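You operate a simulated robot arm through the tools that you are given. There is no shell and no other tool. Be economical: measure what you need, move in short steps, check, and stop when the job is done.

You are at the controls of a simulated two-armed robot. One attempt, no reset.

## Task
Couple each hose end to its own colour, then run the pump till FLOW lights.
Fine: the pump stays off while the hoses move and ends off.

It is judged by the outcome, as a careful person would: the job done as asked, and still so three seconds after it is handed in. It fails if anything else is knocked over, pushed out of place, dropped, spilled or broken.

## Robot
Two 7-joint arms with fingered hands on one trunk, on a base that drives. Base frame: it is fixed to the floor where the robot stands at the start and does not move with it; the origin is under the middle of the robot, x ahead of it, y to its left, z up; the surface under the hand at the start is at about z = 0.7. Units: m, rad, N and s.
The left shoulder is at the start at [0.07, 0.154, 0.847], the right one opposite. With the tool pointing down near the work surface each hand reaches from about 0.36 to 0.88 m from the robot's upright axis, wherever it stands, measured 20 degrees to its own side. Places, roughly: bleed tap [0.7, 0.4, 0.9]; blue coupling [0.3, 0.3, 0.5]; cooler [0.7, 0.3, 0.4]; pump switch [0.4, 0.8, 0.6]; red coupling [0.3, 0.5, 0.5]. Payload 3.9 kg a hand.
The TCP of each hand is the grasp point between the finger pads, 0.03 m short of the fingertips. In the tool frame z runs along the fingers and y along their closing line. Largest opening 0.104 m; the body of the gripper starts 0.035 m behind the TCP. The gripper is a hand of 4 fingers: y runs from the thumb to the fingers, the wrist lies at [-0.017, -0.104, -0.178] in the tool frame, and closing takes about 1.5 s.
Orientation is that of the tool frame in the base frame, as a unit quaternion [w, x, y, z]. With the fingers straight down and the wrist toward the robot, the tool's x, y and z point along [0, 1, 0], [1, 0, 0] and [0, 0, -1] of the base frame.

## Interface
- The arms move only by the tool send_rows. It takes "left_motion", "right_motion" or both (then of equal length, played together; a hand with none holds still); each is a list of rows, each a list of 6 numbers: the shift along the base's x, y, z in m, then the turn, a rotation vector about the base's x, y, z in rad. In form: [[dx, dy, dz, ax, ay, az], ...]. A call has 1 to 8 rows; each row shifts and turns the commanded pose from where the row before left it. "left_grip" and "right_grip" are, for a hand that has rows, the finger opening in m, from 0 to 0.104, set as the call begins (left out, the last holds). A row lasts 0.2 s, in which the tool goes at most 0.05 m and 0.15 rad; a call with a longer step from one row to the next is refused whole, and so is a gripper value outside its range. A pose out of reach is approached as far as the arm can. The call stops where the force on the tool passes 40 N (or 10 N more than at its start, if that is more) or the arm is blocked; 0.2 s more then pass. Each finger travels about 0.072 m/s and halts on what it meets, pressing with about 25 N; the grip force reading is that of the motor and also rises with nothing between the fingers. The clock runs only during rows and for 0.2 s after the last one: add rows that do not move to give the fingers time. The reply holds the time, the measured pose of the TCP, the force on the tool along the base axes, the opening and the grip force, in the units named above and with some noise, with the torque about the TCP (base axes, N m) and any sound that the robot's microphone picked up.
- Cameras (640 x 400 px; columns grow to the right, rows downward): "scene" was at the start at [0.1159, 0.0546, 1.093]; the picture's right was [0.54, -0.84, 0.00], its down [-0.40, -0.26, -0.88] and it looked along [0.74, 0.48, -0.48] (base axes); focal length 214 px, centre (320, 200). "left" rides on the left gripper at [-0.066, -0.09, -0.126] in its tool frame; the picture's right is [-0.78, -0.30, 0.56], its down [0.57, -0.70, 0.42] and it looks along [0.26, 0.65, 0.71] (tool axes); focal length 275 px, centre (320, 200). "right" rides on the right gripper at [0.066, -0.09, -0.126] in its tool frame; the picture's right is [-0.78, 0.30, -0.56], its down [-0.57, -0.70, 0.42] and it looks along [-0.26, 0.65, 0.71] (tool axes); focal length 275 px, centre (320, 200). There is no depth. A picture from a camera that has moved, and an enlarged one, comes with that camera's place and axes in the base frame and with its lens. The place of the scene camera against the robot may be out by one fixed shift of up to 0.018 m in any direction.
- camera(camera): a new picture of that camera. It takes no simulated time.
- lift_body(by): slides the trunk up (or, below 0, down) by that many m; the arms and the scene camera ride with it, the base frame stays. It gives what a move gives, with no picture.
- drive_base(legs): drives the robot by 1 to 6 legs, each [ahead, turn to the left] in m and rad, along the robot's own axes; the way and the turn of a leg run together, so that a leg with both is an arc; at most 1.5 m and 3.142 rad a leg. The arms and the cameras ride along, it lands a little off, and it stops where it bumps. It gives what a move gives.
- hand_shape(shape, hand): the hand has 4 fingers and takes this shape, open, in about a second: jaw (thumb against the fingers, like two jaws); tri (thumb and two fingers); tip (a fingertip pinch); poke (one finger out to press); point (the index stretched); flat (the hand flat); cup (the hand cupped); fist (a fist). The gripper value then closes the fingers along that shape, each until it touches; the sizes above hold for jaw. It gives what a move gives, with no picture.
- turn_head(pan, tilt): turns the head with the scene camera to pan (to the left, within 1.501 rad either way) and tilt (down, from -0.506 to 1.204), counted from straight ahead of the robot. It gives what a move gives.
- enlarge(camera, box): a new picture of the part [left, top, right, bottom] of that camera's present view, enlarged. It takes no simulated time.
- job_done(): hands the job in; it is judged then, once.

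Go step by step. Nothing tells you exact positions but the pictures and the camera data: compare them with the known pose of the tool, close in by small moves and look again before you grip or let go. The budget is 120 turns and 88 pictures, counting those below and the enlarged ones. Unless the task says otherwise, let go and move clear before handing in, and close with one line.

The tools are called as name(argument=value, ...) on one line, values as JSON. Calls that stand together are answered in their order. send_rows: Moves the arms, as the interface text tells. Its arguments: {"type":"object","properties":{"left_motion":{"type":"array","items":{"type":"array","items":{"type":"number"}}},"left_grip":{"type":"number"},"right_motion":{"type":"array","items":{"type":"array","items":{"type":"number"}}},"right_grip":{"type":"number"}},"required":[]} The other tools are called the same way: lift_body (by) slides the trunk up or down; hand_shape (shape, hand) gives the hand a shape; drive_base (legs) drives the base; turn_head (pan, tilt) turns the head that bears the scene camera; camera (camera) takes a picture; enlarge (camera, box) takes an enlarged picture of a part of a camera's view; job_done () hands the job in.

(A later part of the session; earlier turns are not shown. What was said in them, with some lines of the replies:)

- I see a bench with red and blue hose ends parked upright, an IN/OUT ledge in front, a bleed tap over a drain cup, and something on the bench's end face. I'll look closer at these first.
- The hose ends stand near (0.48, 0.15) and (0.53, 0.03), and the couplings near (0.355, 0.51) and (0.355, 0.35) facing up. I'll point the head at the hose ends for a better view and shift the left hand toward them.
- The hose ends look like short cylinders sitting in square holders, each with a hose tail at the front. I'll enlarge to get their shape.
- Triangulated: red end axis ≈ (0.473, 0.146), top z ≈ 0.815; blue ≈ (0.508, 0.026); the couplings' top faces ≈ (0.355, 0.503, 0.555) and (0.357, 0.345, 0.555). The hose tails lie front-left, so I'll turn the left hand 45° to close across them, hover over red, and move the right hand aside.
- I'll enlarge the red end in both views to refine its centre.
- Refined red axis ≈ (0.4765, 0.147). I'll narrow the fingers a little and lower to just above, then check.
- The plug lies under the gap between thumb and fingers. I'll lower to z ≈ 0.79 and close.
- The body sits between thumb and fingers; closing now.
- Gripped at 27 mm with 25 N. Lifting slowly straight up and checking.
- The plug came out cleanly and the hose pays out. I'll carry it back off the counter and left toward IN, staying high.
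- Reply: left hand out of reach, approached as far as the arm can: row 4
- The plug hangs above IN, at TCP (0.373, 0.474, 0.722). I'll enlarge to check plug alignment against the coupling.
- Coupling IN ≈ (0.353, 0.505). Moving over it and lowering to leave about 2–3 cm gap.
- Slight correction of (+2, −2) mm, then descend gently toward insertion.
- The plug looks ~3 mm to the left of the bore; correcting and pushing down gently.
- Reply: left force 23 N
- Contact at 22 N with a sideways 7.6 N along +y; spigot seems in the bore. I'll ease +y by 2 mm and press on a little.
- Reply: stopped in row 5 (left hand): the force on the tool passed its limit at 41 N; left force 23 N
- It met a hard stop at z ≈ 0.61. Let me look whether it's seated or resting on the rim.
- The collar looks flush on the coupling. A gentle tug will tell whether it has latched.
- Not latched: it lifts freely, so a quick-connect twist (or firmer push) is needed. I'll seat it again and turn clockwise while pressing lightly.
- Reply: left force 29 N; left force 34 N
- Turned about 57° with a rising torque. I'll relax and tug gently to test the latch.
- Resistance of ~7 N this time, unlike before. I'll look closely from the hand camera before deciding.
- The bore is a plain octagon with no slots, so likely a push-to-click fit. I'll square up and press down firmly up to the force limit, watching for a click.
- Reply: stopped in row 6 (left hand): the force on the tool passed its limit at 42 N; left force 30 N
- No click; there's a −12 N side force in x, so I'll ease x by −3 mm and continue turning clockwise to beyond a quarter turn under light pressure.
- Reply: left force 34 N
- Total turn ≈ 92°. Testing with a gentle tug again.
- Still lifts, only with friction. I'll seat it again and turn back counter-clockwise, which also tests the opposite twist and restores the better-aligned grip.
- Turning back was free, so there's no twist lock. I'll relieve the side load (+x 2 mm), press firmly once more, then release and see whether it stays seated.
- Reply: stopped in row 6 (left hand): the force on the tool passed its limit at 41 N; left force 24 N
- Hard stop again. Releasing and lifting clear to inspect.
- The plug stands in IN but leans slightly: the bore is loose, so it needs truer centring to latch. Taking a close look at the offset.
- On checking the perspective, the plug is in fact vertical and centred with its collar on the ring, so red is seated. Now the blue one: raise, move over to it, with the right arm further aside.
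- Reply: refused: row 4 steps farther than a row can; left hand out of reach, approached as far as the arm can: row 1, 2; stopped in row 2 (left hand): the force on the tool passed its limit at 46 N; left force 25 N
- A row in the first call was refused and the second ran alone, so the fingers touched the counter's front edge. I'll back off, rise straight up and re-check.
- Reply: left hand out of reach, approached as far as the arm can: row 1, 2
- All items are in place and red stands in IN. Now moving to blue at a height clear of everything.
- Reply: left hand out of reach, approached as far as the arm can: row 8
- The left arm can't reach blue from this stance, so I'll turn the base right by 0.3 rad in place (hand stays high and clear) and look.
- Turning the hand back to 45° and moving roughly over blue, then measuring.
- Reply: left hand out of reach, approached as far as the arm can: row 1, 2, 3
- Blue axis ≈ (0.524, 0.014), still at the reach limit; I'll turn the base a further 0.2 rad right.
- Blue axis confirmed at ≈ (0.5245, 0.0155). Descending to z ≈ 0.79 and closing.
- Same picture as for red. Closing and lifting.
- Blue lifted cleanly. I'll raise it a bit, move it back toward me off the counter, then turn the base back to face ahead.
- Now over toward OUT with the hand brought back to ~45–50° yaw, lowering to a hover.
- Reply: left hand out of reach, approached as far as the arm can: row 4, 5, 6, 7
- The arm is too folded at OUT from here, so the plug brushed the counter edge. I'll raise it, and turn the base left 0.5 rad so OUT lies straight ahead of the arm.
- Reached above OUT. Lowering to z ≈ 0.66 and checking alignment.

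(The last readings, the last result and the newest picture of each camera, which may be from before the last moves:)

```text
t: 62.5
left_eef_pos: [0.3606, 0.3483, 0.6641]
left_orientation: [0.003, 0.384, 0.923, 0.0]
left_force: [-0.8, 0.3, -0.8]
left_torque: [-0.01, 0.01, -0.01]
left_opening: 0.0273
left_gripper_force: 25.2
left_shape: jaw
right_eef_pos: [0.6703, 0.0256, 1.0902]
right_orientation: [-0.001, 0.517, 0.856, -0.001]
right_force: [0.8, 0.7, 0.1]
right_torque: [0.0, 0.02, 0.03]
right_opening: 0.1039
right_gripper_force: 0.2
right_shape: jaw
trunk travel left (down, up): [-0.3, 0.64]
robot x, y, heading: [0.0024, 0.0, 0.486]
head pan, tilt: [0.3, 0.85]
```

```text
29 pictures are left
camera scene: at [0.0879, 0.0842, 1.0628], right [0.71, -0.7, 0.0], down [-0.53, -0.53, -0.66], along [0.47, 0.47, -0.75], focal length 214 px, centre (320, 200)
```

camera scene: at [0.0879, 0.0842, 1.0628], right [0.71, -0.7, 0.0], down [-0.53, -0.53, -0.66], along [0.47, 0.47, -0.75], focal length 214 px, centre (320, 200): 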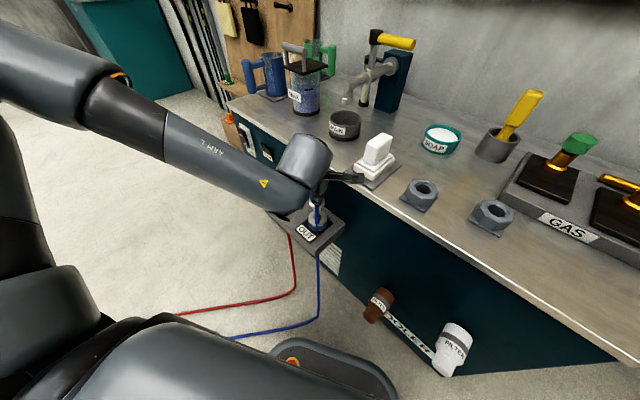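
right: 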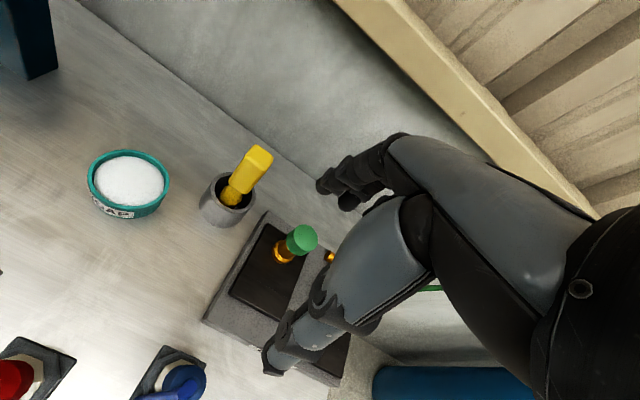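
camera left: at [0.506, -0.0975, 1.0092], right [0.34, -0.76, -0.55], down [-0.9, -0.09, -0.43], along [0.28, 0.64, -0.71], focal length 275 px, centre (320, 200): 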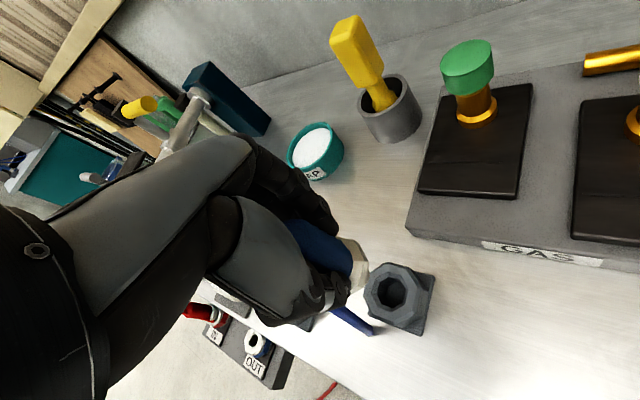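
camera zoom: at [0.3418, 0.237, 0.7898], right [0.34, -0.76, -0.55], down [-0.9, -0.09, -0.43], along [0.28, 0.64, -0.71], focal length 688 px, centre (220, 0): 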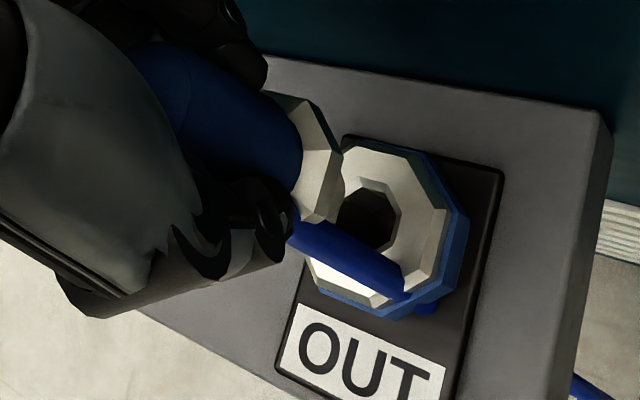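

Ring centre ≈ (0.358, 0.343); shifting by (−3, −6) mm and lowering to just entering.

send_rows(left_motion=[[-0.003, -0.006, 0, 0, 0, 0], [0, 0, -0.01, 0, 0, 0], [0, 0, -0.01, 0, 0, 0], [0, 0, -0.014, 0, 0, 0], [0, 0, 0, 0, 0, 0]])

enlarge(camera="left", box=[270, 180, 450, 340])

enlarge(camera="scene", box=[285, 180, 355, 250])

```text
t: 63.6
left_eef_pos: [0.3559, 0.3424, 0.629]
left_orientation: [0.003, 0.384, 0.923, 0.0]
left_force: [1.1, -0.3, -0.1]
left_torque: [0.1, -0.11, -0.03]
left_opening: 0.0274
left_gripper_force: 25.4
left_shape: jaw
right_eef_pos: [0.6719, 0.025, 1.0892]
right_orientation: [-0.001, 0.518, 0.856, 0.0]
right_force: [0.3, -0.3, 0.1]
right_torque: [0.0, -0.01, 0.0]
right_opening: 0.1038
right_gripper_force: 0.1
right_shape: jaw
trunk travel left (down, up): [-0.3, 0.64]
robot x, y, heading: [-0.0005, 0.0027, 0.488]
head pan, tilt: [0.3, 0.85]
```

```text
2.50 times, centred on (360, 260) of left
camera zoom: at [0.3376, 0.2314, 0.7539], right [0.34, -0.76, -0.55], down [-0.9, -0.09, -0.43], along [0.28, 0.64, -0.71], focal length 688 px, centre (220, 50)
```

zoom: 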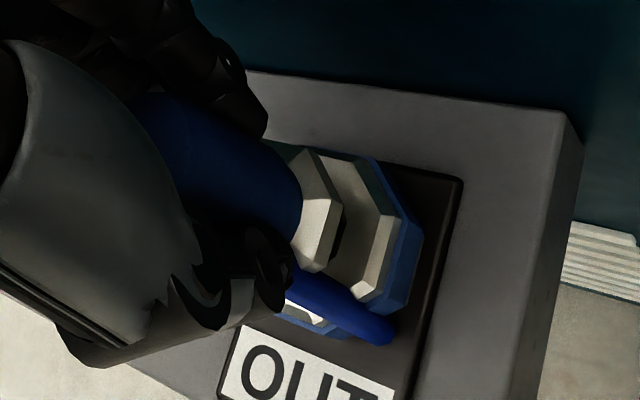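

```text
5.71 times, centred on (320, 215) of scene
camera zoom: at [0.0882, 0.0845, 1.0627], right [0.71, -0.7, 0.0], down [-0.53, -0.53, -0.66], along [0.47, 0.47, -0.75], focal length 1226 px, centre (320, 114)
```

zoom: 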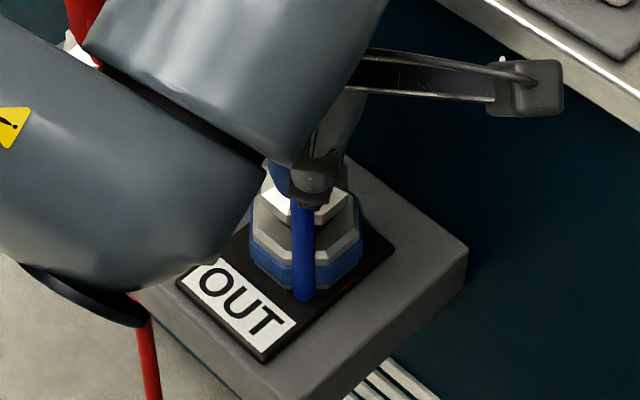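

Scene view shows it centred; a slight nudge and push down.

send_rows(left_motion=[[0.001, -0.0015, 0, 0, 0, 0], [0, 0, -0.006, 0, 0, 0], [0, 0, -0.006, 0, 0, 0], [0, 0, -0.006, 0, 0, 0], [0, 0, -0.003, 0, 0, 0], [0, 0, 0, 0, 0, 0]])

```text
t: 65.0
left_eef_pos: [0.3507, 0.3473, 0.6155]
left_orientation: [0.005, 0.385, 0.923, 0.001]
left_force: [12.3, 1.8, 15.5]
left_torque: [0.16, -0.71, -0.03]
left_opening: 0.0278
left_gripper_force: 25.2
left_shape: jaw
left hand out of reach, approached as far as the arm can: row 2, 3, 4
right_eef_pos: [0.6713, 0.0234, 1.0904]
right_orientation: [-0.001, 0.517, 0.856, -0.001]
right_force: [-0.5, 0.9, -0.2]
right_torque: [-0.01, -0.05, -0.03]
right_opening: 0.1037
right_gripper_force: 0.1
right_shape: jaw
trunk travel left (down, up): [-0.3, 0.64]
robot x, y, heading: [-0.0022, -0.0026, 0.488]
head pan, tilt: [0.3, 0.85]
```

The arm is at its near limit down there. I'll pull back up, lower the trunk 0.15 m (raising the right hand to stay clear), and retry.

send_rows(left_motion=[[0, 0, 0.03, 0, 0, 0], [0.003, -0.002, 0.04, 0, 0, 0], [0.003, -0.003, 0.04, 0, 0, 0], [0, 0, 0.04, 0, 0, 0], [0, 0, 0.04, 0, 0, 0], [0, 0, 0, 0, 0, 0]], right_motion=[[0, 0, 0.03, 0, 0, 0], [0, 0, 0.03, 0, 0, 0], [0, 0, 0.03, 0, 0, 0], [0, 0, 0.03, 0, 0, 0], [0, 0, 0.03, 0, 0, 0], [0, 0, 0, 0, 0, 0]])

lift_body(by=-0.15)

enlarge(camera="left", box=[270, 180, 450, 340])

```text
t: 66.5
left_eef_pos: [0.3553, 0.3407, 0.8016]
left_orientation: [0.003, 0.383, 0.924, -0.001]
left_force: [-0.4, -0.4, -1.1]
left_torque: [-0.02, 0.01, 0.01]
left_opening: 0.0264
left_gripper_force: 24.9
left_shape: jaw
right_eef_pos: [0.6592, 0.0255, 1.1034]
right_orientation: [-0.001, 0.516, 0.856, -0.002]
right_force: [-0.3, 0.2, -0.3]
right_torque: [-0.03, -0.07, -0.01]
right_opening: 0.1037
right_gripper_force: 0.1
right_shape: jaw
right hand out of reach, approached as far as the arm can: row 1, 2, 3, 4, 5
trunk travel left (down, up): [-0.3, 0.64]
robot x, y, heading: [-0.0037, 0.0003, 0.492]
head pan, tilt: [0.3, 0.85]
```

```text
t: 68.2
left_eef_pos: [0.3538, 0.3399, 0.6526]
left_orientation: [0.003, 0.384, 0.923, 0.0]
left_force: [1.6, -0.4, -0.8]
left_torque: [0.0, 0.02, 0.01]
left_opening: 0.0262
left_gripper_force: 25.0
left_shape: jaw
right_eef_pos: [0.6596, 0.0248, 0.9535]
right_orientation: [-0.001, 0.517, 0.856, 0.0]
right_force: [-0.9, 0.5, 0.5]
right_torque: [0.03, 0.02, -0.03]
right_opening: 0.1039
right_gripper_force: 0.1
right_shape: jaw
trunk travel left (down, up): [-0.15, 0.79]
robot x, y, heading: [-0.0029, 0.0032, 0.491]
head pan, tilt: [0.3, 0.85]
```

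```text
2.50 times, centred on (360, 260) of left
camera zoom: at [0.3362, 0.2287, 0.7787], right [0.34, -0.76, -0.55], down [-0.9, -0.09, -0.43], along [0.27, 0.64, -0.71], focal length 688 px, centre (220, 50)
```

zoom: 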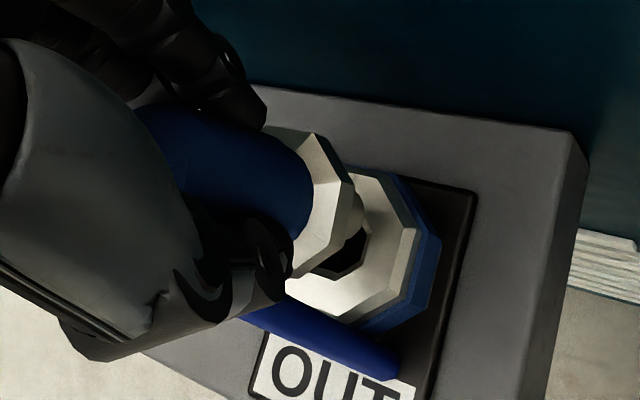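

The spigot now appears slightly right of the bore in the hand view; nudging (−1, +4) mm and checking from the lowered scene camera.

send_rows(left_motion=[[-0.001, 0.004, 0, 0, 0, 0], [0, 0, -0.008, 0, 0, 0], [0, 0, 0, 0, 0, 0]])

enlarge(camera="scene", box=[270, 120, 370, 220])

enlarge(camera="left", box=[300, 200, 420, 310])

```text
t: 69.0
left_eef_pos: [0.3536, 0.3449, 0.645]
left_orientation: [0.003, 0.383, 0.924, 0.0]
left_force: [0.7, -0.7, -0.6]
left_torque: [0.02, -0.01, -0.01]
left_opening: 0.0261
left_gripper_force: 24.5
left_shape: jaw
right_eef_pos: [0.6599, 0.0244, 0.9527]
right_orientation: [-0.001, 0.517, 0.856, 0.0]
right_force: [-0.3, 0.8, 0.4]
right_torque: [0.0, 0.0, 0.02]
right_opening: 0.1038
right_gripper_force: 0.1
right_shape: jaw
trunk travel left (down, up): [-0.15, 0.79]
robot x, y, heading: [-0.0035, 0.0008, 0.489]
head pan, tilt: [0.3, 0.85]
```

```text
4.00 times, centred on (320, 170) of scene
camera zoom: at [0.0881, 0.0846, 0.9127], right [0.71, -0.7, 0.0], down [-0.53, -0.53, -0.66], along [0.47, 0.47, -0.75], focal length 858 px, centre (320, 320)
```

zoom: 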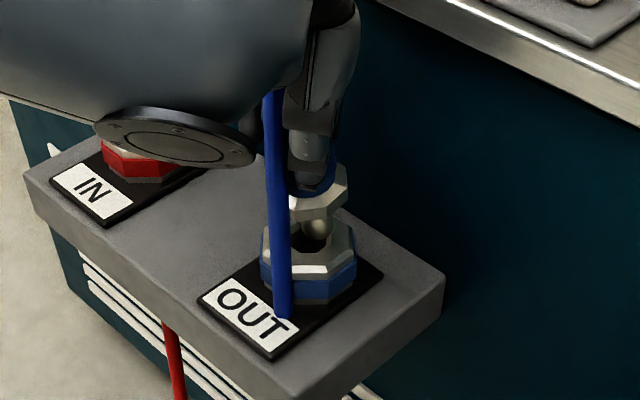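

```text
3.64 times, centred on (360, 255) of left
camera zoom: at [0.3355, 0.2329, 0.771], right [0.34, -0.76, -0.55], down [-0.9, -0.09, -0.43], along [0.28, 0.64, -0.71], focal length 1001 px, centre (174, 0)
```

zoom: 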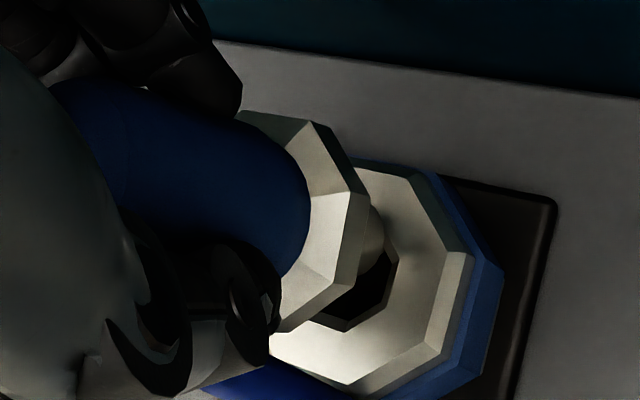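

Judging by the geometry, the wrist disc near the camera only hides red and is ~0.2 m from it. For blue the spigot needs about (−4.5, +2) mm; then push down.

send_rows(left_motion=[[-0.0045, 0.002, 0, 0, 0, 0], [0, 0, -0.008, 0, 0, 0], [0, 0, -0.008, 0, 0, 0], [0, 0, -0.008, 0, 0, 0], [0, 0, -0.008, 0, 0, 0], [0, 0, 0, 0, 0, 0]])

```text
t: 70.4
left_eef_pos: [0.3501, 0.3464, 0.6166]
left_orientation: [0.006, 0.385, 0.923, 0.004]
left_force: [4.9, 0.5, 25.9]
left_torque: [0.14, -0.27, -0.04]
left_opening: 0.0281
left_gripper_force: 24.9
left_shape: jaw
right_eef_pos: [0.6584, 0.0227, 0.9545]
right_orientation: [-0.001, 0.517, 0.856, 0.001]
right_force: [0.5, -0.5, -0.1]
right_torque: [0.0, 0.02, 0.06]
right_opening: 0.1038
right_gripper_force: 0.2
right_shape: jaw
trunk travel left (down, up): [-0.15, 0.79]
robot x, y, heading: [0.0037, 0.0007, 0.485]
head pan, tilt: [0.3, 0.85]
```

enlarge(camera="scene", box=[285, 140, 355, 210])

enlarge(camera="left", box=[300, 190, 420, 300])

```text
5.71 times, centred on (320, 175) of scene
camera zoom: at [0.0872, 0.0831, 0.9133], right [0.71, -0.71, 0.0], down [-0.53, -0.53, -0.66], along [0.47, 0.47, -0.75], focal length 1226 px, centre (320, 343)
```

zoom: 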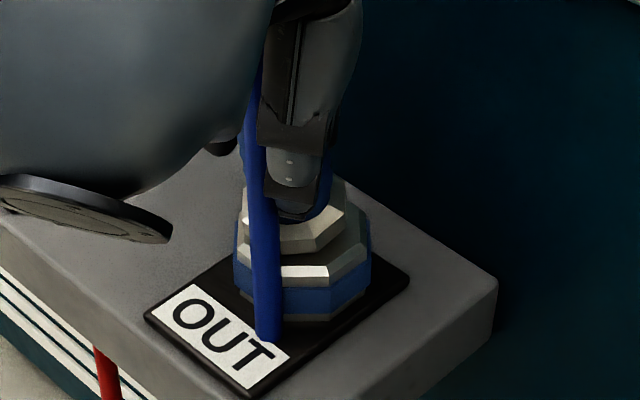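

```text
3.64 times, centred on (360, 245) of left
camera zoom: at [0.3301, 0.2329, 0.7421], right [0.34, -0.76, -0.55], down [-0.9, -0.09, -0.44], along [0.28, 0.65, -0.71], focal length 1001 px, centre (174, 36)
```

zoom: 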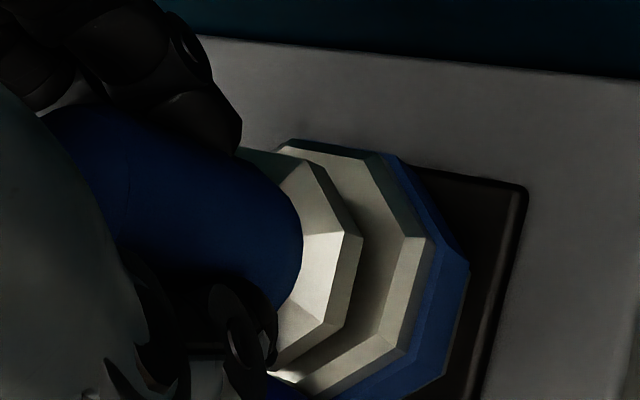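

The collar is nearly flush but the plug is pivoted a few degrees in the grip. I'll shift the hand (+2.5, −2.5) mm to right it and press down.

send_rows(left_motion=[[0.0025, -0.0025, 0.004, 0, 0, 0], [0, 0, 0, 0, 0, 0], [0, 0, -0.004, 0, 0, 0], [0, 0, -0.002, 0, 0, 0], [0, 0, -0.002, 0, 0, 0], [0, 0, -0.002, 0, 0, 0], [0, 0, -0.002, 0, 0, 0], [0, 0, 0, 0, 0, 0]])

enlarge(camera="scene", box=[285, 140, 355, 210])

```text
t: 71.9
left_eef_pos: [0.3546, 0.3431, 0.6134]
left_orientation: [0.009, 0.384, 0.923, 0.006]
left_force: [-3.1, -1.8, 19.6]
left_torque: [-0.02, 0.2, 0.03]
left_opening: 0.0297
left_gripper_force: 25.3
left_shape: jaw
right_eef_pos: [0.6574, 0.0236, 0.9538]
right_orientation: [0.0, 0.517, 0.856, 0.0]
right_force: [0.8, 0.3, 0.4]
right_torque: [-0.02, 0.0, 0.03]
right_opening: 0.1037
right_gripper_force: 0.0
right_shape: jaw
trunk travel left (down, up): [-0.15, 0.79]
robot x, y, heading: [-0.0016, 0.0001, 0.488]
head pan, tilt: [0.3, 0.85]
stopped in row 7 (left hand): the force on the tool passed its limit at 41 N (the readings are from after the stop); the commanded pose is now the measured one
```

```text
5.71 times, centred on (320, 175) of scene
camera zoom: at [0.087, 0.0837, 0.9126], right [0.71, -0.7, 0.0], down [-0.53, -0.53, -0.66], along [0.47, 0.47, -0.75], focal length 1226 px, centre (320, 343)
```

zoom: 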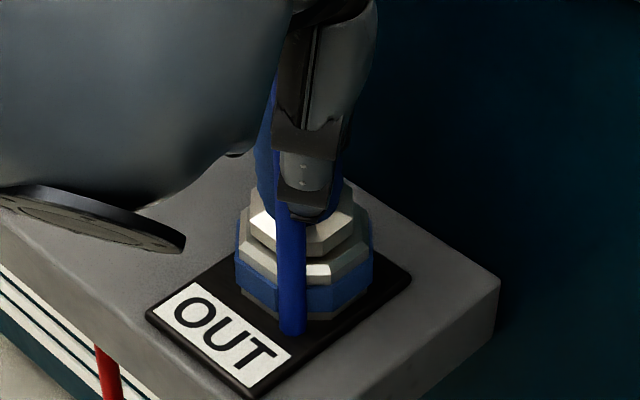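

Centred and fully down. Releasing and rising straight up.

send_rows(left_motion=[[0, 0, 0.001, 0, 0, 0], [0, 0, 0.001, 0, 0, 0], [0, 0, 0, 0, 0, 0], [0, 0, 0, 0, 0, 0], [0, 0, 0, 0, 0, 0], [0, 0, 0, 0, 0, 0]], left_grip=0.08)

send_rows(left_motion=[[0, 0, 0.02, 0, 0, 0], [0, 0, 0.04, 0, 0, 0], [0, 0, 0.04, 0, 0, 0], [0, 0, 0.04, 0, 0, 0], [0, 0, 0.04, 0, 0, 0], [0, 0, 0.04, 0, 0, 0], [0, 0, 0, 0, 0, 0]])

camera(camera="scene")

```text
t: 73.3
left_eef_pos: [0.3532, 0.3435, 0.613]
left_orientation: [0.005, 0.383, 0.924, 0.002]
left_force: [0.4, 0.7, -0.5]
left_torque: [0.03, -0.01, 0.04]
left_opening: 0.0798
left_gripper_force: 0.0
left_shape: jaw
right_eef_pos: [0.6586, 0.0246, 0.953]
right_orientation: [-0.001, 0.517, 0.856, -0.001]
right_force: [0.0, -0.1, 1.0]
right_torque: [0.02, 0.03, 0.01]
right_opening: 0.1036
right_gripper_force: 0.1
right_shape: jaw
trunk travel left (down, up): [-0.15, 0.79]
robot x, y, heading: [-0.001, 0.0019, 0.492]
head pan, tilt: [0.3, 0.85]
```

```text
t: 74.9
left_eef_pos: [0.3534, 0.3437, 0.8322]
left_orientation: [0.006, 0.385, 0.923, 0.003]
left_force: [1.2, 0.8, -0.4]
left_torque: [-0.01, -0.03, 0.02]
left_opening: 0.0796
left_gripper_force: 0.1
left_shape: jaw
right_eef_pos: [0.6587, 0.0255, 0.9533]
right_orientation: [-0.001, 0.517, 0.856, -0.001]
right_force: [0.4, -0.1, 0.4]
right_torque: [0.01, -0.01, -0.01]
right_opening: 0.104
right_gripper_force: 0.1
right_shape: jaw
trunk travel left (down, up): [-0.15, 0.79]
robot x, y, heading: [-0.0034, 0.0001, 0.492]
head pan, tilt: [0.3, 0.85]
```

```text
20 pictures are left
camera scene: at [0.088, 0.0845, 0.9127], right [0.71, -0.7, 0.0], down [-0.53, -0.53, -0.66], along [0.47, 0.47, -0.75], focal length 214 px, centre (320, 200)
```

scene: 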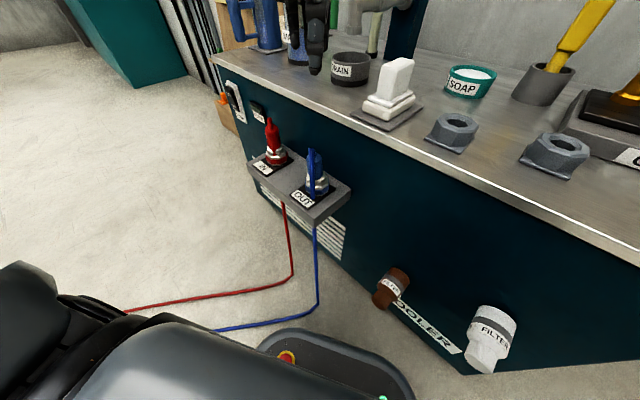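

enlarge(camera="scene", box=[215, 75, 365, 225])

```text
2.67 times, centred on (290, 150) of scene
camera zoom: at [0.088, 0.0845, 0.9127], right [0.71, -0.7, 0.0], down [-0.53, -0.53, -0.66], along [0.47, 0.47, -0.75], focal length 572 px, centre (400, 333)
```

zoom: 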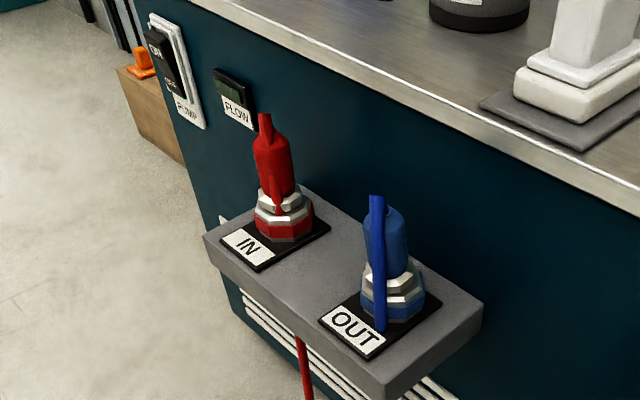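

Both hose ends are seated in their own colours. Next the PUMP switch at about (0.41, 0.83, 0.58) on the front face: I'll bring the left hand back and left, and point its fingers forward with the poke shape.

send_rows(left_motion=[[-0.025, 0.01, 0.01, 0, 0, -0.131], [-0.025, 0.02, 0, 0, 0, -0.131], [-0.025, 0.02, 0, 0, 0, -0.131], [-0.025, 0.03, 0, 0, 0, -0.131], [-0.025, 0.03, 0, 0, 0, -0.131], [-0.025, 0.03, 0, 0, 0, -0.13], [0, 0, 0, 0, 0, 0]])

hand_shape(shape="poke", hand="left")

send_rows(left_motion=[[0, 0.04, -0.01, 0, -0.14, 0], [0, 0.04, -0.01, 0, -0.14, 0], [0, 0.04, -0.01, 0, -0.14, 0], [0, 0.04, -0.01, 0, -0.14, 0], [0, 0.04, -0.01, 0, -0.14, 0], [0, 0.04, -0.01, 0, -0.14, 0], [0, 0, 0, 0, -0.14, 0], [0, 0, 0, 0, 0, 0]])

```text
t: 76.5
left_eef_pos: [0.203, 0.4827, 0.8439]
left_orientation: [0.006, 0.708, 0.706, -0.001]
left_force: [0.6, -0.4, -0.7]
left_torque: [-0.01, -0.01, 0.01]
left_opening: 0.0797
left_gripper_force: 0.2
left_shape: jaw
right_eef_pos: [0.6599, 0.0244, 0.9526]
right_orientation: [-0.002, 0.518, 0.855, 0.0]
right_force: [-0.2, -0.3, -0.2]
right_torque: [0.06, -0.01, -0.01]
right_opening: 0.1039
right_gripper_force: 0.1
right_shape: jaw
trunk travel left (down, up): [-0.15, 0.79]
robot x, y, heading: [-0.0035, 0.003, 0.486]
head pan, tilt: [0.3, 0.85]
```

```text
t: 77.4
left_eef_pos: [0.2038, 0.4828, 0.8429]
left_orientation: [0.006, 0.708, 0.706, 0.0]
left_force: [-1.4, 0.7, 0.7]
left_torque: [-0.02, 0.01, -0.03]
left_opening: 0.0
left_gripper_force: 0.0
left_shape: poke
right_eef_pos: [0.6578, 0.0244, 0.9534]
right_orientation: [-0.001, 0.517, 0.856, 0.0]
right_force: [0.0, 0.4, 0.6]
right_torque: [0.01, 0.01, 0.01]
right_opening: 0.1038
right_gripper_force: 0.1
right_shape: jaw
trunk travel left (down, up): [-0.15, 0.79]
robot x, y, heading: [0.0019, 0.003, 0.486]
head pan, tilt: [0.3, 0.85]
```

```text
t: 79.2
left_eef_pos: [0.2038, 0.7237, 0.782]
left_orientation: [0.339, 0.624, 0.62, 0.334]
left_force: [-0.4, -0.1, 0.7]
left_torque: [0.0, -0.03, 0.03]
left_opening: 0.0
left_gripper_force: 0.0
left_shape: poke
right_eef_pos: [0.6588, 0.0243, 0.953]
right_orientation: [-0.002, 0.517, 0.856, 0.0]
right_force: [0.3, 0.3, 0.4]
right_torque: [-0.03, 0.0, 0.0]
right_opening: 0.1036
right_gripper_force: 0.0
right_shape: jaw
trunk travel left (down, up): [-0.15, 0.79]
robot x, y, heading: [-0.0025, -0.0025, 0.489]
head pan, tilt: [0.3, 0.85]
```

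send_rows(left_motion=[[0, 0.02, -0.03, 0, -0.14, 0], [0, 0.02, -0.03, 0, -0.14, 0], [0, 0.02, -0.03, 0, -0.14, 0], [0, 0.02, -0.03, 0, -0.14, 0], [0, 0.015, -0.02, 0, -0.03, 0], [0, 0, 0, 0, 0, 0]])

turn_head(pan=0.6, tilt=0.45)

camera(camera="left")

camera(camera="scene")

```text
t: 80.6
left_eef_pos: [0.2053, 0.819, 0.6442]
left_orientation: [0.504, 0.5, 0.495, 0.501]
left_force: [-1.0, -0.3, -0.2]
left_torque: [-0.02, 0.02, -0.02]
left_opening: 0.0001
left_gripper_force: 0.1
left_shape: poke
right_eef_pos: [0.6588, 0.0254, 0.9519]
right_orientation: [-0.002, 0.518, 0.856, -0.001]
right_force: [-0.2, 0.5, 0.2]
right_torque: [0.01, -0.01, 0.01]
right_opening: 0.1037
right_gripper_force: 0.0
right_shape: jaw
trunk travel left (down, up): [-0.15, 0.79]
robot x, y, heading: [-0.0027, 0.0025, 0.486]
head pan, tilt: [0.3, 0.85]
```

```text
t: 81.4
left_eef_pos: [0.2051, 0.8196, 0.6421]
left_orientation: [0.503, 0.5, 0.496, 0.501]
left_force: [1.2, -0.3, -0.4]
left_torque: [0.01, 0.0, 0.0]
left_opening: 0.0003
left_gripper_force: 0.0
left_shape: poke
right_eef_pos: [0.6586, 0.0251, 0.9536]
right_orientation: [-0.002, 0.517, 0.856, 0.0]
right_force: [-0.1, -0.2, -0.2]
right_torque: [0.03, 0.0, -0.01]
right_opening: 0.1039
right_gripper_force: 0.2
right_shape: jaw
trunk travel left (down, up): [-0.15, 0.79]
robot x, y, heading: [-0.002, 0.0008, 0.491]
head pan, tilt: [0.6, 0.45]
```

```text
18 pictures are left
camera left: at [0.0789, 0.7532, 0.552], right [0.55, -0.78, -0.29], down [0.43, 0.57, -0.7], along [0.71, 0.26, 0.65], focal length 275 px, centre (320, 200)
```

left: 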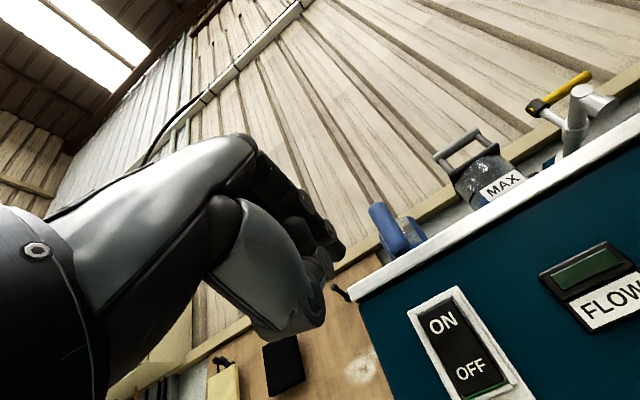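

```text
17 pictures are left
camera scene: at [0.0756, 0.1106, 0.9471], right [0.89, -0.46, 0.0], down [-0.2, -0.39, -0.9], along [0.42, 0.8, -0.44], focal length 214 px, centre (320, 200)
```

scene: 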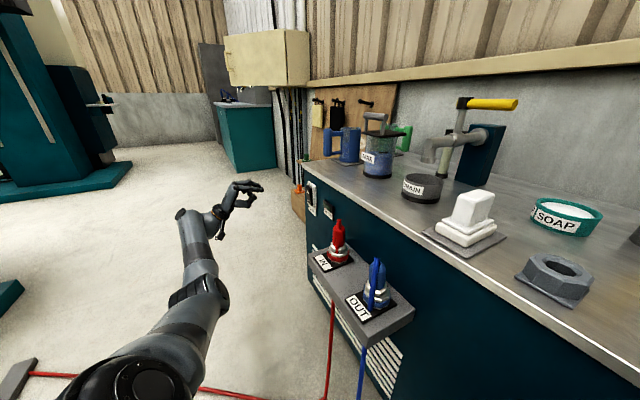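

The rocker reads ON above OFF, at about (0.40, 0.80, 0.61) and (0.40, 0.80, 0.567); FLOW is dark. I'll enlarge the hand to find where the poking fingertip is.

enlarge(camera="scene", box=[170, 150, 350, 260])

enlarge(camera="left", box=[180, 130, 540, 400])

```text
3.56 times, centred on (260, 205) of scene
camera zoom: at [0.0756, 0.1106, 0.9471], right [0.89, -0.46, 0.0], down [-0.2, -0.39, -0.9], along [0.42, 0.8, -0.44], focal length 763 px, centre (533, 182)
```

zoom: 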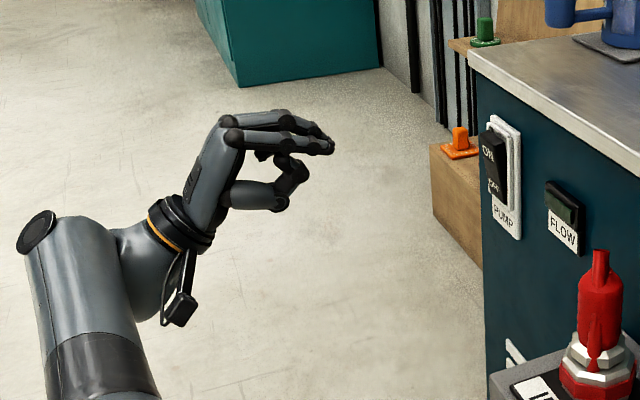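

```text
1.48 times, centred on (360, 265) of left
camera zoom: at [0.0789, 0.7532, 0.552], right [0.55, -0.78, -0.29], down [0.43, 0.57, -0.7], along [0.71, 0.26, 0.65], focal length 408 px, centre (261, 104)
```

zoom: 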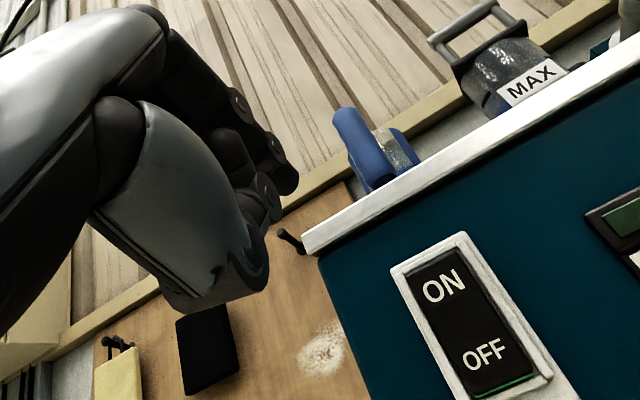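

OFF is pressed now (ON side stands out). The fingertip is ~0.03 m ahead of the TCP; I'll line up with ON and approach to ~3 cm, then look.

send_rows(left_motion=[[0.02, -0.01, -0.018, 0, 0, 0], [0.03, -0.008, -0.016, 0, 0, 0], [0.035, 0, 0, 0, 0, 0], [0.03, 0, 0, 0, 0, 0], [0, 0, 0, 0, 0, 0]])

enlarge(camera="scene", box=[260, 150, 360, 240])

enlarge(camera="left", box=[180, 130, 540, 400])

```text
t: 82.6
left_eef_pos: [0.3192, 0.8, 0.6094]
left_orientation: [0.503, 0.5, 0.496, 0.501]
left_force: [0.0, -0.7, 0.3]
left_torque: [-0.01, 0.02, 0.02]
left_opening: 0.0
left_gripper_force: 0.1
left_shape: poke
right_eef_pos: [0.6579, 0.0247, 0.9526]
right_orientation: [-0.001, 0.518, 0.855, 0.0]
right_force: [0.4, -0.1, -0.1]
right_torque: [-0.06, 0.02, -0.01]
right_opening: 0.104
right_gripper_force: 0.1
right_shape: jaw
trunk travel left (down, up): [-0.15, 0.79]
robot x, y, heading: [0.0025, -0.0006, 0.491]
head pan, tilt: [0.6, 0.45]
```

```text
4.44 times, centred on (310, 195) of scene
camera zoom: at [0.0755, 0.1107, 0.9471], right [0.89, -0.46, 0.0], down [-0.2, -0.39, -0.9], along [0.42, 0.8, -0.44], focal length 953 px, centre (364, 222)
```

zoom: 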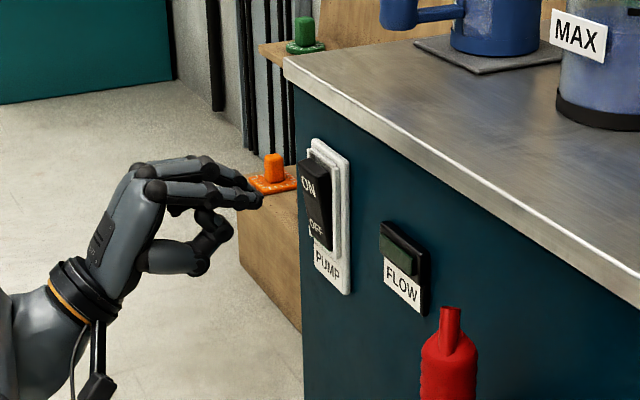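

```text
1.48 times, centred on (360, 265) of left
camera zoom: at [0.193, 0.7339, 0.5175], right [0.55, -0.78, -0.29], down [0.43, 0.57, -0.7], along [0.71, 0.26, 0.65], focal length 408 px, centre (261, 104)
```

zoom: 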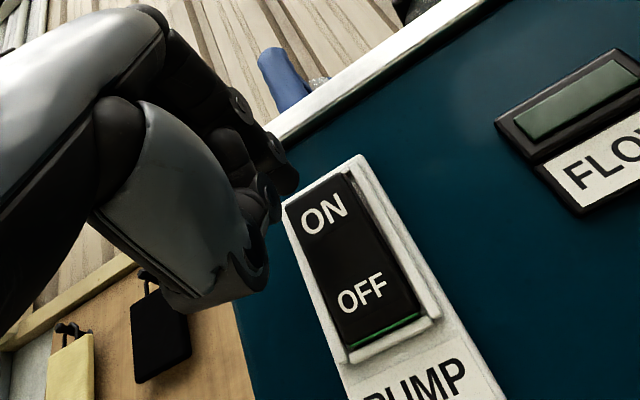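

The fingertip lines up with ON. Pressing forward in small steps.

send_rows(left_motion=[[0.012, 0, 0, 0, 0, 0], [0.012, 0, 0, 0, 0, 0], [0.01, 0, 0, 0, 0, 0], [0.006, 0, 0, 0, 0, 0], [0.005, 0, 0, 0, 0, 0], [0.005, 0, 0, 0, 0, 0]])

enlarge(camera="scene", box=[260, 150, 360, 240])

```text
t: 84.0
left_eef_pos: [0.3594, 0.7931, 0.61]
left_orientation: [0.504, 0.5, 0.495, 0.501]
left_force: [-0.1, 0.5, -1.1]
left_torque: [0.0, 0.01, -0.01]
left_opening: 0.0001
left_gripper_force: 0.1
left_shape: poke
left hand out of reach, approached as far as the arm can: row 2, 4, 6
right_eef_pos: [0.6595, 0.0256, 0.9527]
right_orientation: [-0.001, 0.517, 0.856, 0.0]
right_force: [0.3, 0.9, -1.2]
right_torque: [-0.01, 0.05, 0.01]
right_opening: 0.1039
right_gripper_force: 0.1
right_shape: jaw
trunk travel left (down, up): [-0.15, 0.79]
robot x, y, heading: [-0.0023, -0.0003, 0.49]
head pan, tilt: [0.6, 0.45]
```

```text
4.44 times, centred on (310, 195) of scene
camera zoom: at [0.0755, 0.1106, 0.9471], right [0.89, -0.46, 0.0], down [-0.2, -0.39, -0.9], along [0.42, 0.8, -0.44], focal length 953 px, centre (364, 222)
```

zoom: 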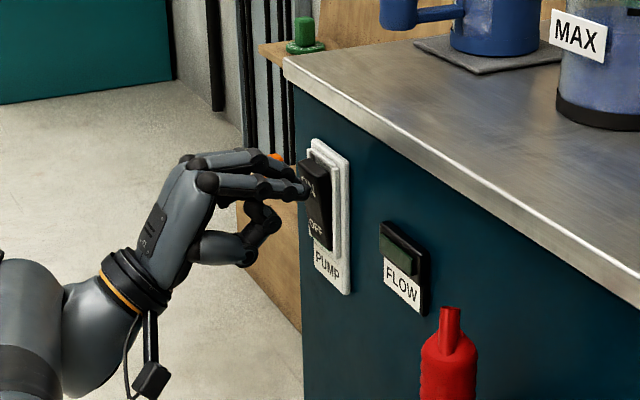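

The arm is at full stretch just short. I'll retract a little and yaw the hand 0.45 rad left so the wrist sits nearer to me.

send_rows(left_motion=[[-0.02, 0, 0, 0, 0, 0.05], [-0.015, 0, 0, 0, 0, 0.1], [0, 0, 0, 0, 0, 0.1], [0, 0, 0, 0, 0, 0.1], [0, 0, 0, 0, 0, 0.1], [0, 0, 0, 0, 0, 0]])

enlarge(camera="scene", box=[260, 150, 360, 240])

```text
t: 85.4
left_eef_pos: [0.3244, 0.792, 0.6105]
left_orientation: [0.379, 0.376, 0.595, 0.601]
left_force: [-1.0, -0.2, 0.7]
left_torque: [0.02, -0.01, 0.01]
left_opening: 0.0
left_gripper_force: 0.0
left_shape: poke
right_eef_pos: [0.6592, 0.0253, 0.9532]
right_orientation: [-0.001, 0.517, 0.856, -0.001]
right_force: [0.4, 0.1, 0.8]
right_torque: [0.02, 0.02, -0.03]
right_opening: 0.1036
right_gripper_force: 0.1
right_shape: jaw
trunk travel left (down, up): [-0.15, 0.79]
robot x, y, heading: [0.0004, 0.002, 0.492]
head pan, tilt: [0.6, 0.45]
```

```text
4.44 times, centred on (310, 195) of scene
camera zoom: at [0.0755, 0.1106, 0.9471], right [0.89, -0.46, 0.0], down [-0.2, -0.39, -0.9], along [0.42, 0.8, -0.44], focal length 953 px, centre (364, 222)
```

zoom: 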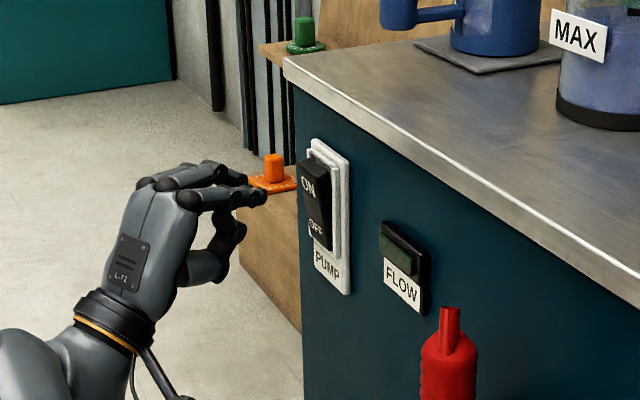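

Now pressing again along +x (with −8 mm in y).

send_rows(left_motion=[[0.012, -0.004, 0, 0, 0, 0], [0.012, -0.004, 0, 0, 0, 0], [0.01, 0, 0, 0, 0, 0], [0.008, 0, 0, 0, 0, 0], [0.006, 0, 0, 0, 0, 0], [0.006, 0, 0, 0, 0, 0], [0, 0, 0, 0, 0, 0]])

enlarge(camera="scene", box=[260, 150, 360, 240])

```text
t: 87.0
left_eef_pos: [0.3713, 0.7873, 0.6147]
left_orientation: [0.378, 0.373, 0.595, 0.604]
left_force: [-35.9, -0.2, 1.1]
left_torque: [0.01, -0.09, 0.08]
left_opening: 0.0001
left_gripper_force: 0.0
left_shape: poke
right_eef_pos: [0.6549, 0.0248, 0.9557]
right_orientation: [0.001, 0.516, 0.856, 0.0]
right_force: [-0.3, 0.0, 0.1]
right_torque: [0.0, -0.01, 0.0]
right_opening: 0.1035
right_gripper_force: 0.1
right_shape: jaw
trunk travel left (down, up): [-0.15, 0.79]
robot x, y, heading: [-0.001, 0.0, 0.5]
head pan, tilt: [0.6, 0.45]
```

```text
4.44 times, centred on (310, 195) of scene
camera zoom: at [0.0709, 0.111, 0.9475], right [0.89, -0.45, 0.0], down [-0.19, -0.39, -0.9], along [0.41, 0.8, -0.43], focal length 953 px, centre (364, 222)
```

zoom: 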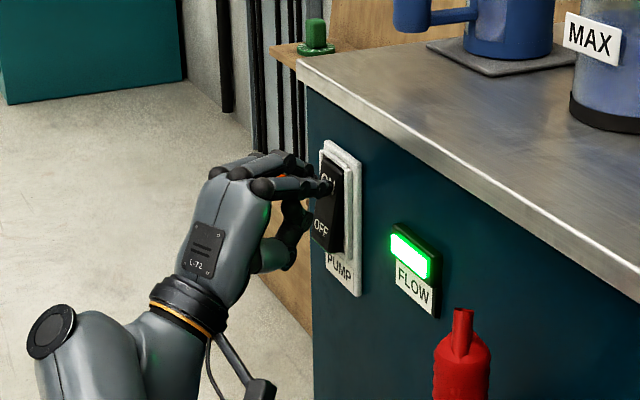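

FLOW is lit green, so both couplings work. Now retract, go down 4.5 cm, and press OFF.

send_rows(left_motion=[[-0.02, 0, 0, 0, 0, 0], [-0.025, 0, -0.005, 0, 0, 0], [0, 0, -0.022, 0, 0, 0], [0, 0, -0.02, 0, 0, 0], [0.015, 0, 0, 0, 0, 0], [0.012, 0, 0, 0, 0, 0], [0.008, 0, 0, 0, 0, 0], [0.006, 0, 0, 0, 0, 0]])

enlarge(camera="scene", box=[260, 150, 360, 240])

```text
t: 88.8
left_eef_pos: [0.3698, 0.7864, 0.5629]
left_orientation: [0.378, 0.376, 0.595, 0.602]
left_force: [-13.8, -3.2, -0.9]
left_torque: [0.01, 0.04, -0.01]
left_opening: 0.0
left_gripper_force: 0.1
left_shape: poke
right_eef_pos: [0.6579, 0.0268, 0.9532]
right_orientation: [0.001, 0.517, 0.856, 0.001]
right_force: [-0.2, 0.1, 0.2]
right_torque: [-0.01, -0.04, -0.01]
right_opening: 0.1038
right_gripper_force: 0.0
right_shape: jaw
trunk travel left (down, up): [-0.15, 0.79]
robot x, y, heading: [0.001, -0.0022, 0.493]
head pan, tilt: [0.6, 0.45]
```

```text
4.44 times, centred on (310, 195) of scene
camera zoom: at [0.0738, 0.1108, 0.9472], right [0.89, -0.46, 0.0], down [-0.2, -0.39, -0.9], along [0.41, 0.8, -0.43], focal length 953 px, centre (364, 222)
```

zoom: 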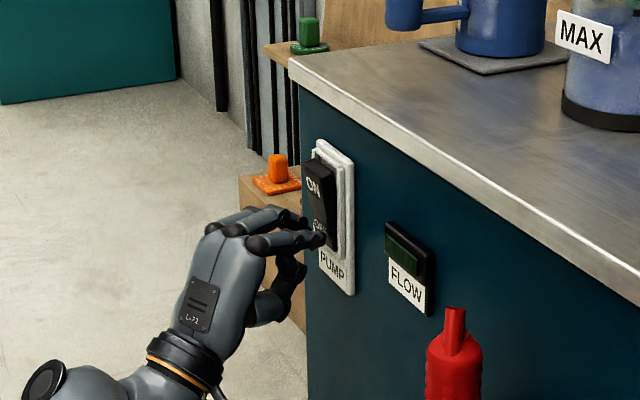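

FLOW went dark and the ON side stands out again: the pump is off. Retracting and doing a final check.

send_rows(left_motion=[[-0.02, 0, 0, 0, 0, 0], [-0.04, 0, 0, 0, 0, 0], [-0.045, 0, 0, 0, 0, 0], [-0.045, 0, 0, 0, 0, 0], [0, 0, 0, 0, 0, 0]])

turn_head(pan=0.4, tilt=0.6)

camera(camera="scene")

enlarge(camera="scene", box=[190, 80, 350, 240])

```text
t: 90.0
left_eef_pos: [0.2222, 0.7842, 0.5637]
left_orientation: [0.379, 0.378, 0.594, 0.6]
left_force: [0.6, -0.4, 0.8]
left_torque: [-0.01, 0.04, 0.0]
left_opening: 0.0
left_gripper_force: 0.1
left_shape: poke
right_eef_pos: [0.6589, 0.0249, 0.9528]
right_orientation: [-0.001, 0.518, 0.855, -0.001]
right_force: [0.8, 0.3, 0.5]
right_torque: [0.03, 0.05, -0.05]
right_opening: 0.1037
right_gripper_force: 0.1
right_shape: jaw
trunk travel left (down, up): [-0.15, 0.79]
robot x, y, heading: [0.0002, -0.0, 0.488]
head pan, tilt: [0.6, 0.45]
```

```text
t: 90.8
left_eef_pos: [0.2234, 0.7835, 0.562]
left_orientation: [0.379, 0.377, 0.595, 0.6]
left_force: [0.0, -0.4, -0.6]
left_torque: [-0.02, 0.01, -0.03]
left_opening: 0.0
left_gripper_force: 0.2
left_shape: poke
right_eef_pos: [0.6583, 0.0244, 0.9526]
right_orientation: [-0.001, 0.517, 0.856, -0.001]
right_force: [0.6, 0.0, -0.6]
right_torque: [-0.02, -0.02, -0.02]
right_opening: 0.104
right_gripper_force: 0.1
right_shape: jaw
trunk travel left (down, up): [-0.15, 0.79]
robot x, y, heading: [-0.0023, 0.0024, 0.491]
head pan, tilt: [0.4, 0.6]
```

```text
8 pictures are left
camera scene: at [0.0886, 0.0978, 0.9336], right [0.78, -0.63, 0.0], down [-0.36, -0.44, -0.83], along [0.52, 0.64, -0.56], focal length 214 px, centre (320, 200)
```

scene: 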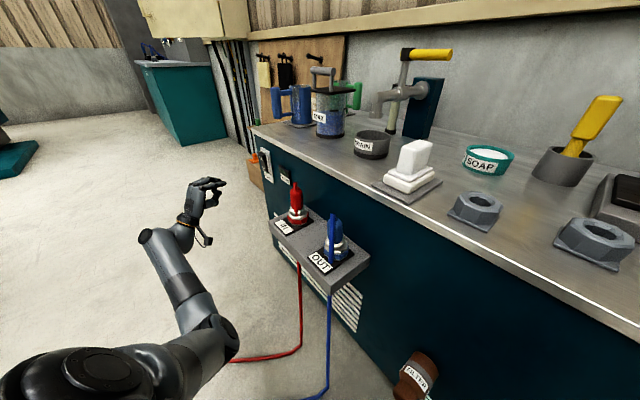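

```text
2.50 times, centred on (270, 160) of scene
camera zoom: at [0.0886, 0.0978, 0.9336], right [0.78, -0.63, 0.0], down [-0.36, -0.44, -0.83], along [0.52, 0.64, -0.56], focal length 536 px, centre (445, 300)
```

zoom: 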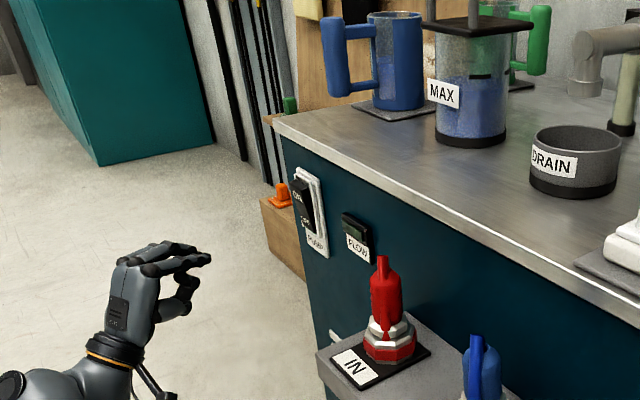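

Both hose ends are seated, the pump is off, FLOW lit during the run, and nothing else has moved. Handing in.

job_done()

```text
The job is handed in.
```

The red hose end is in IN and the blue one in OUT. I ran the pump only after both were seated, until FLOW lit, and then switched it off.
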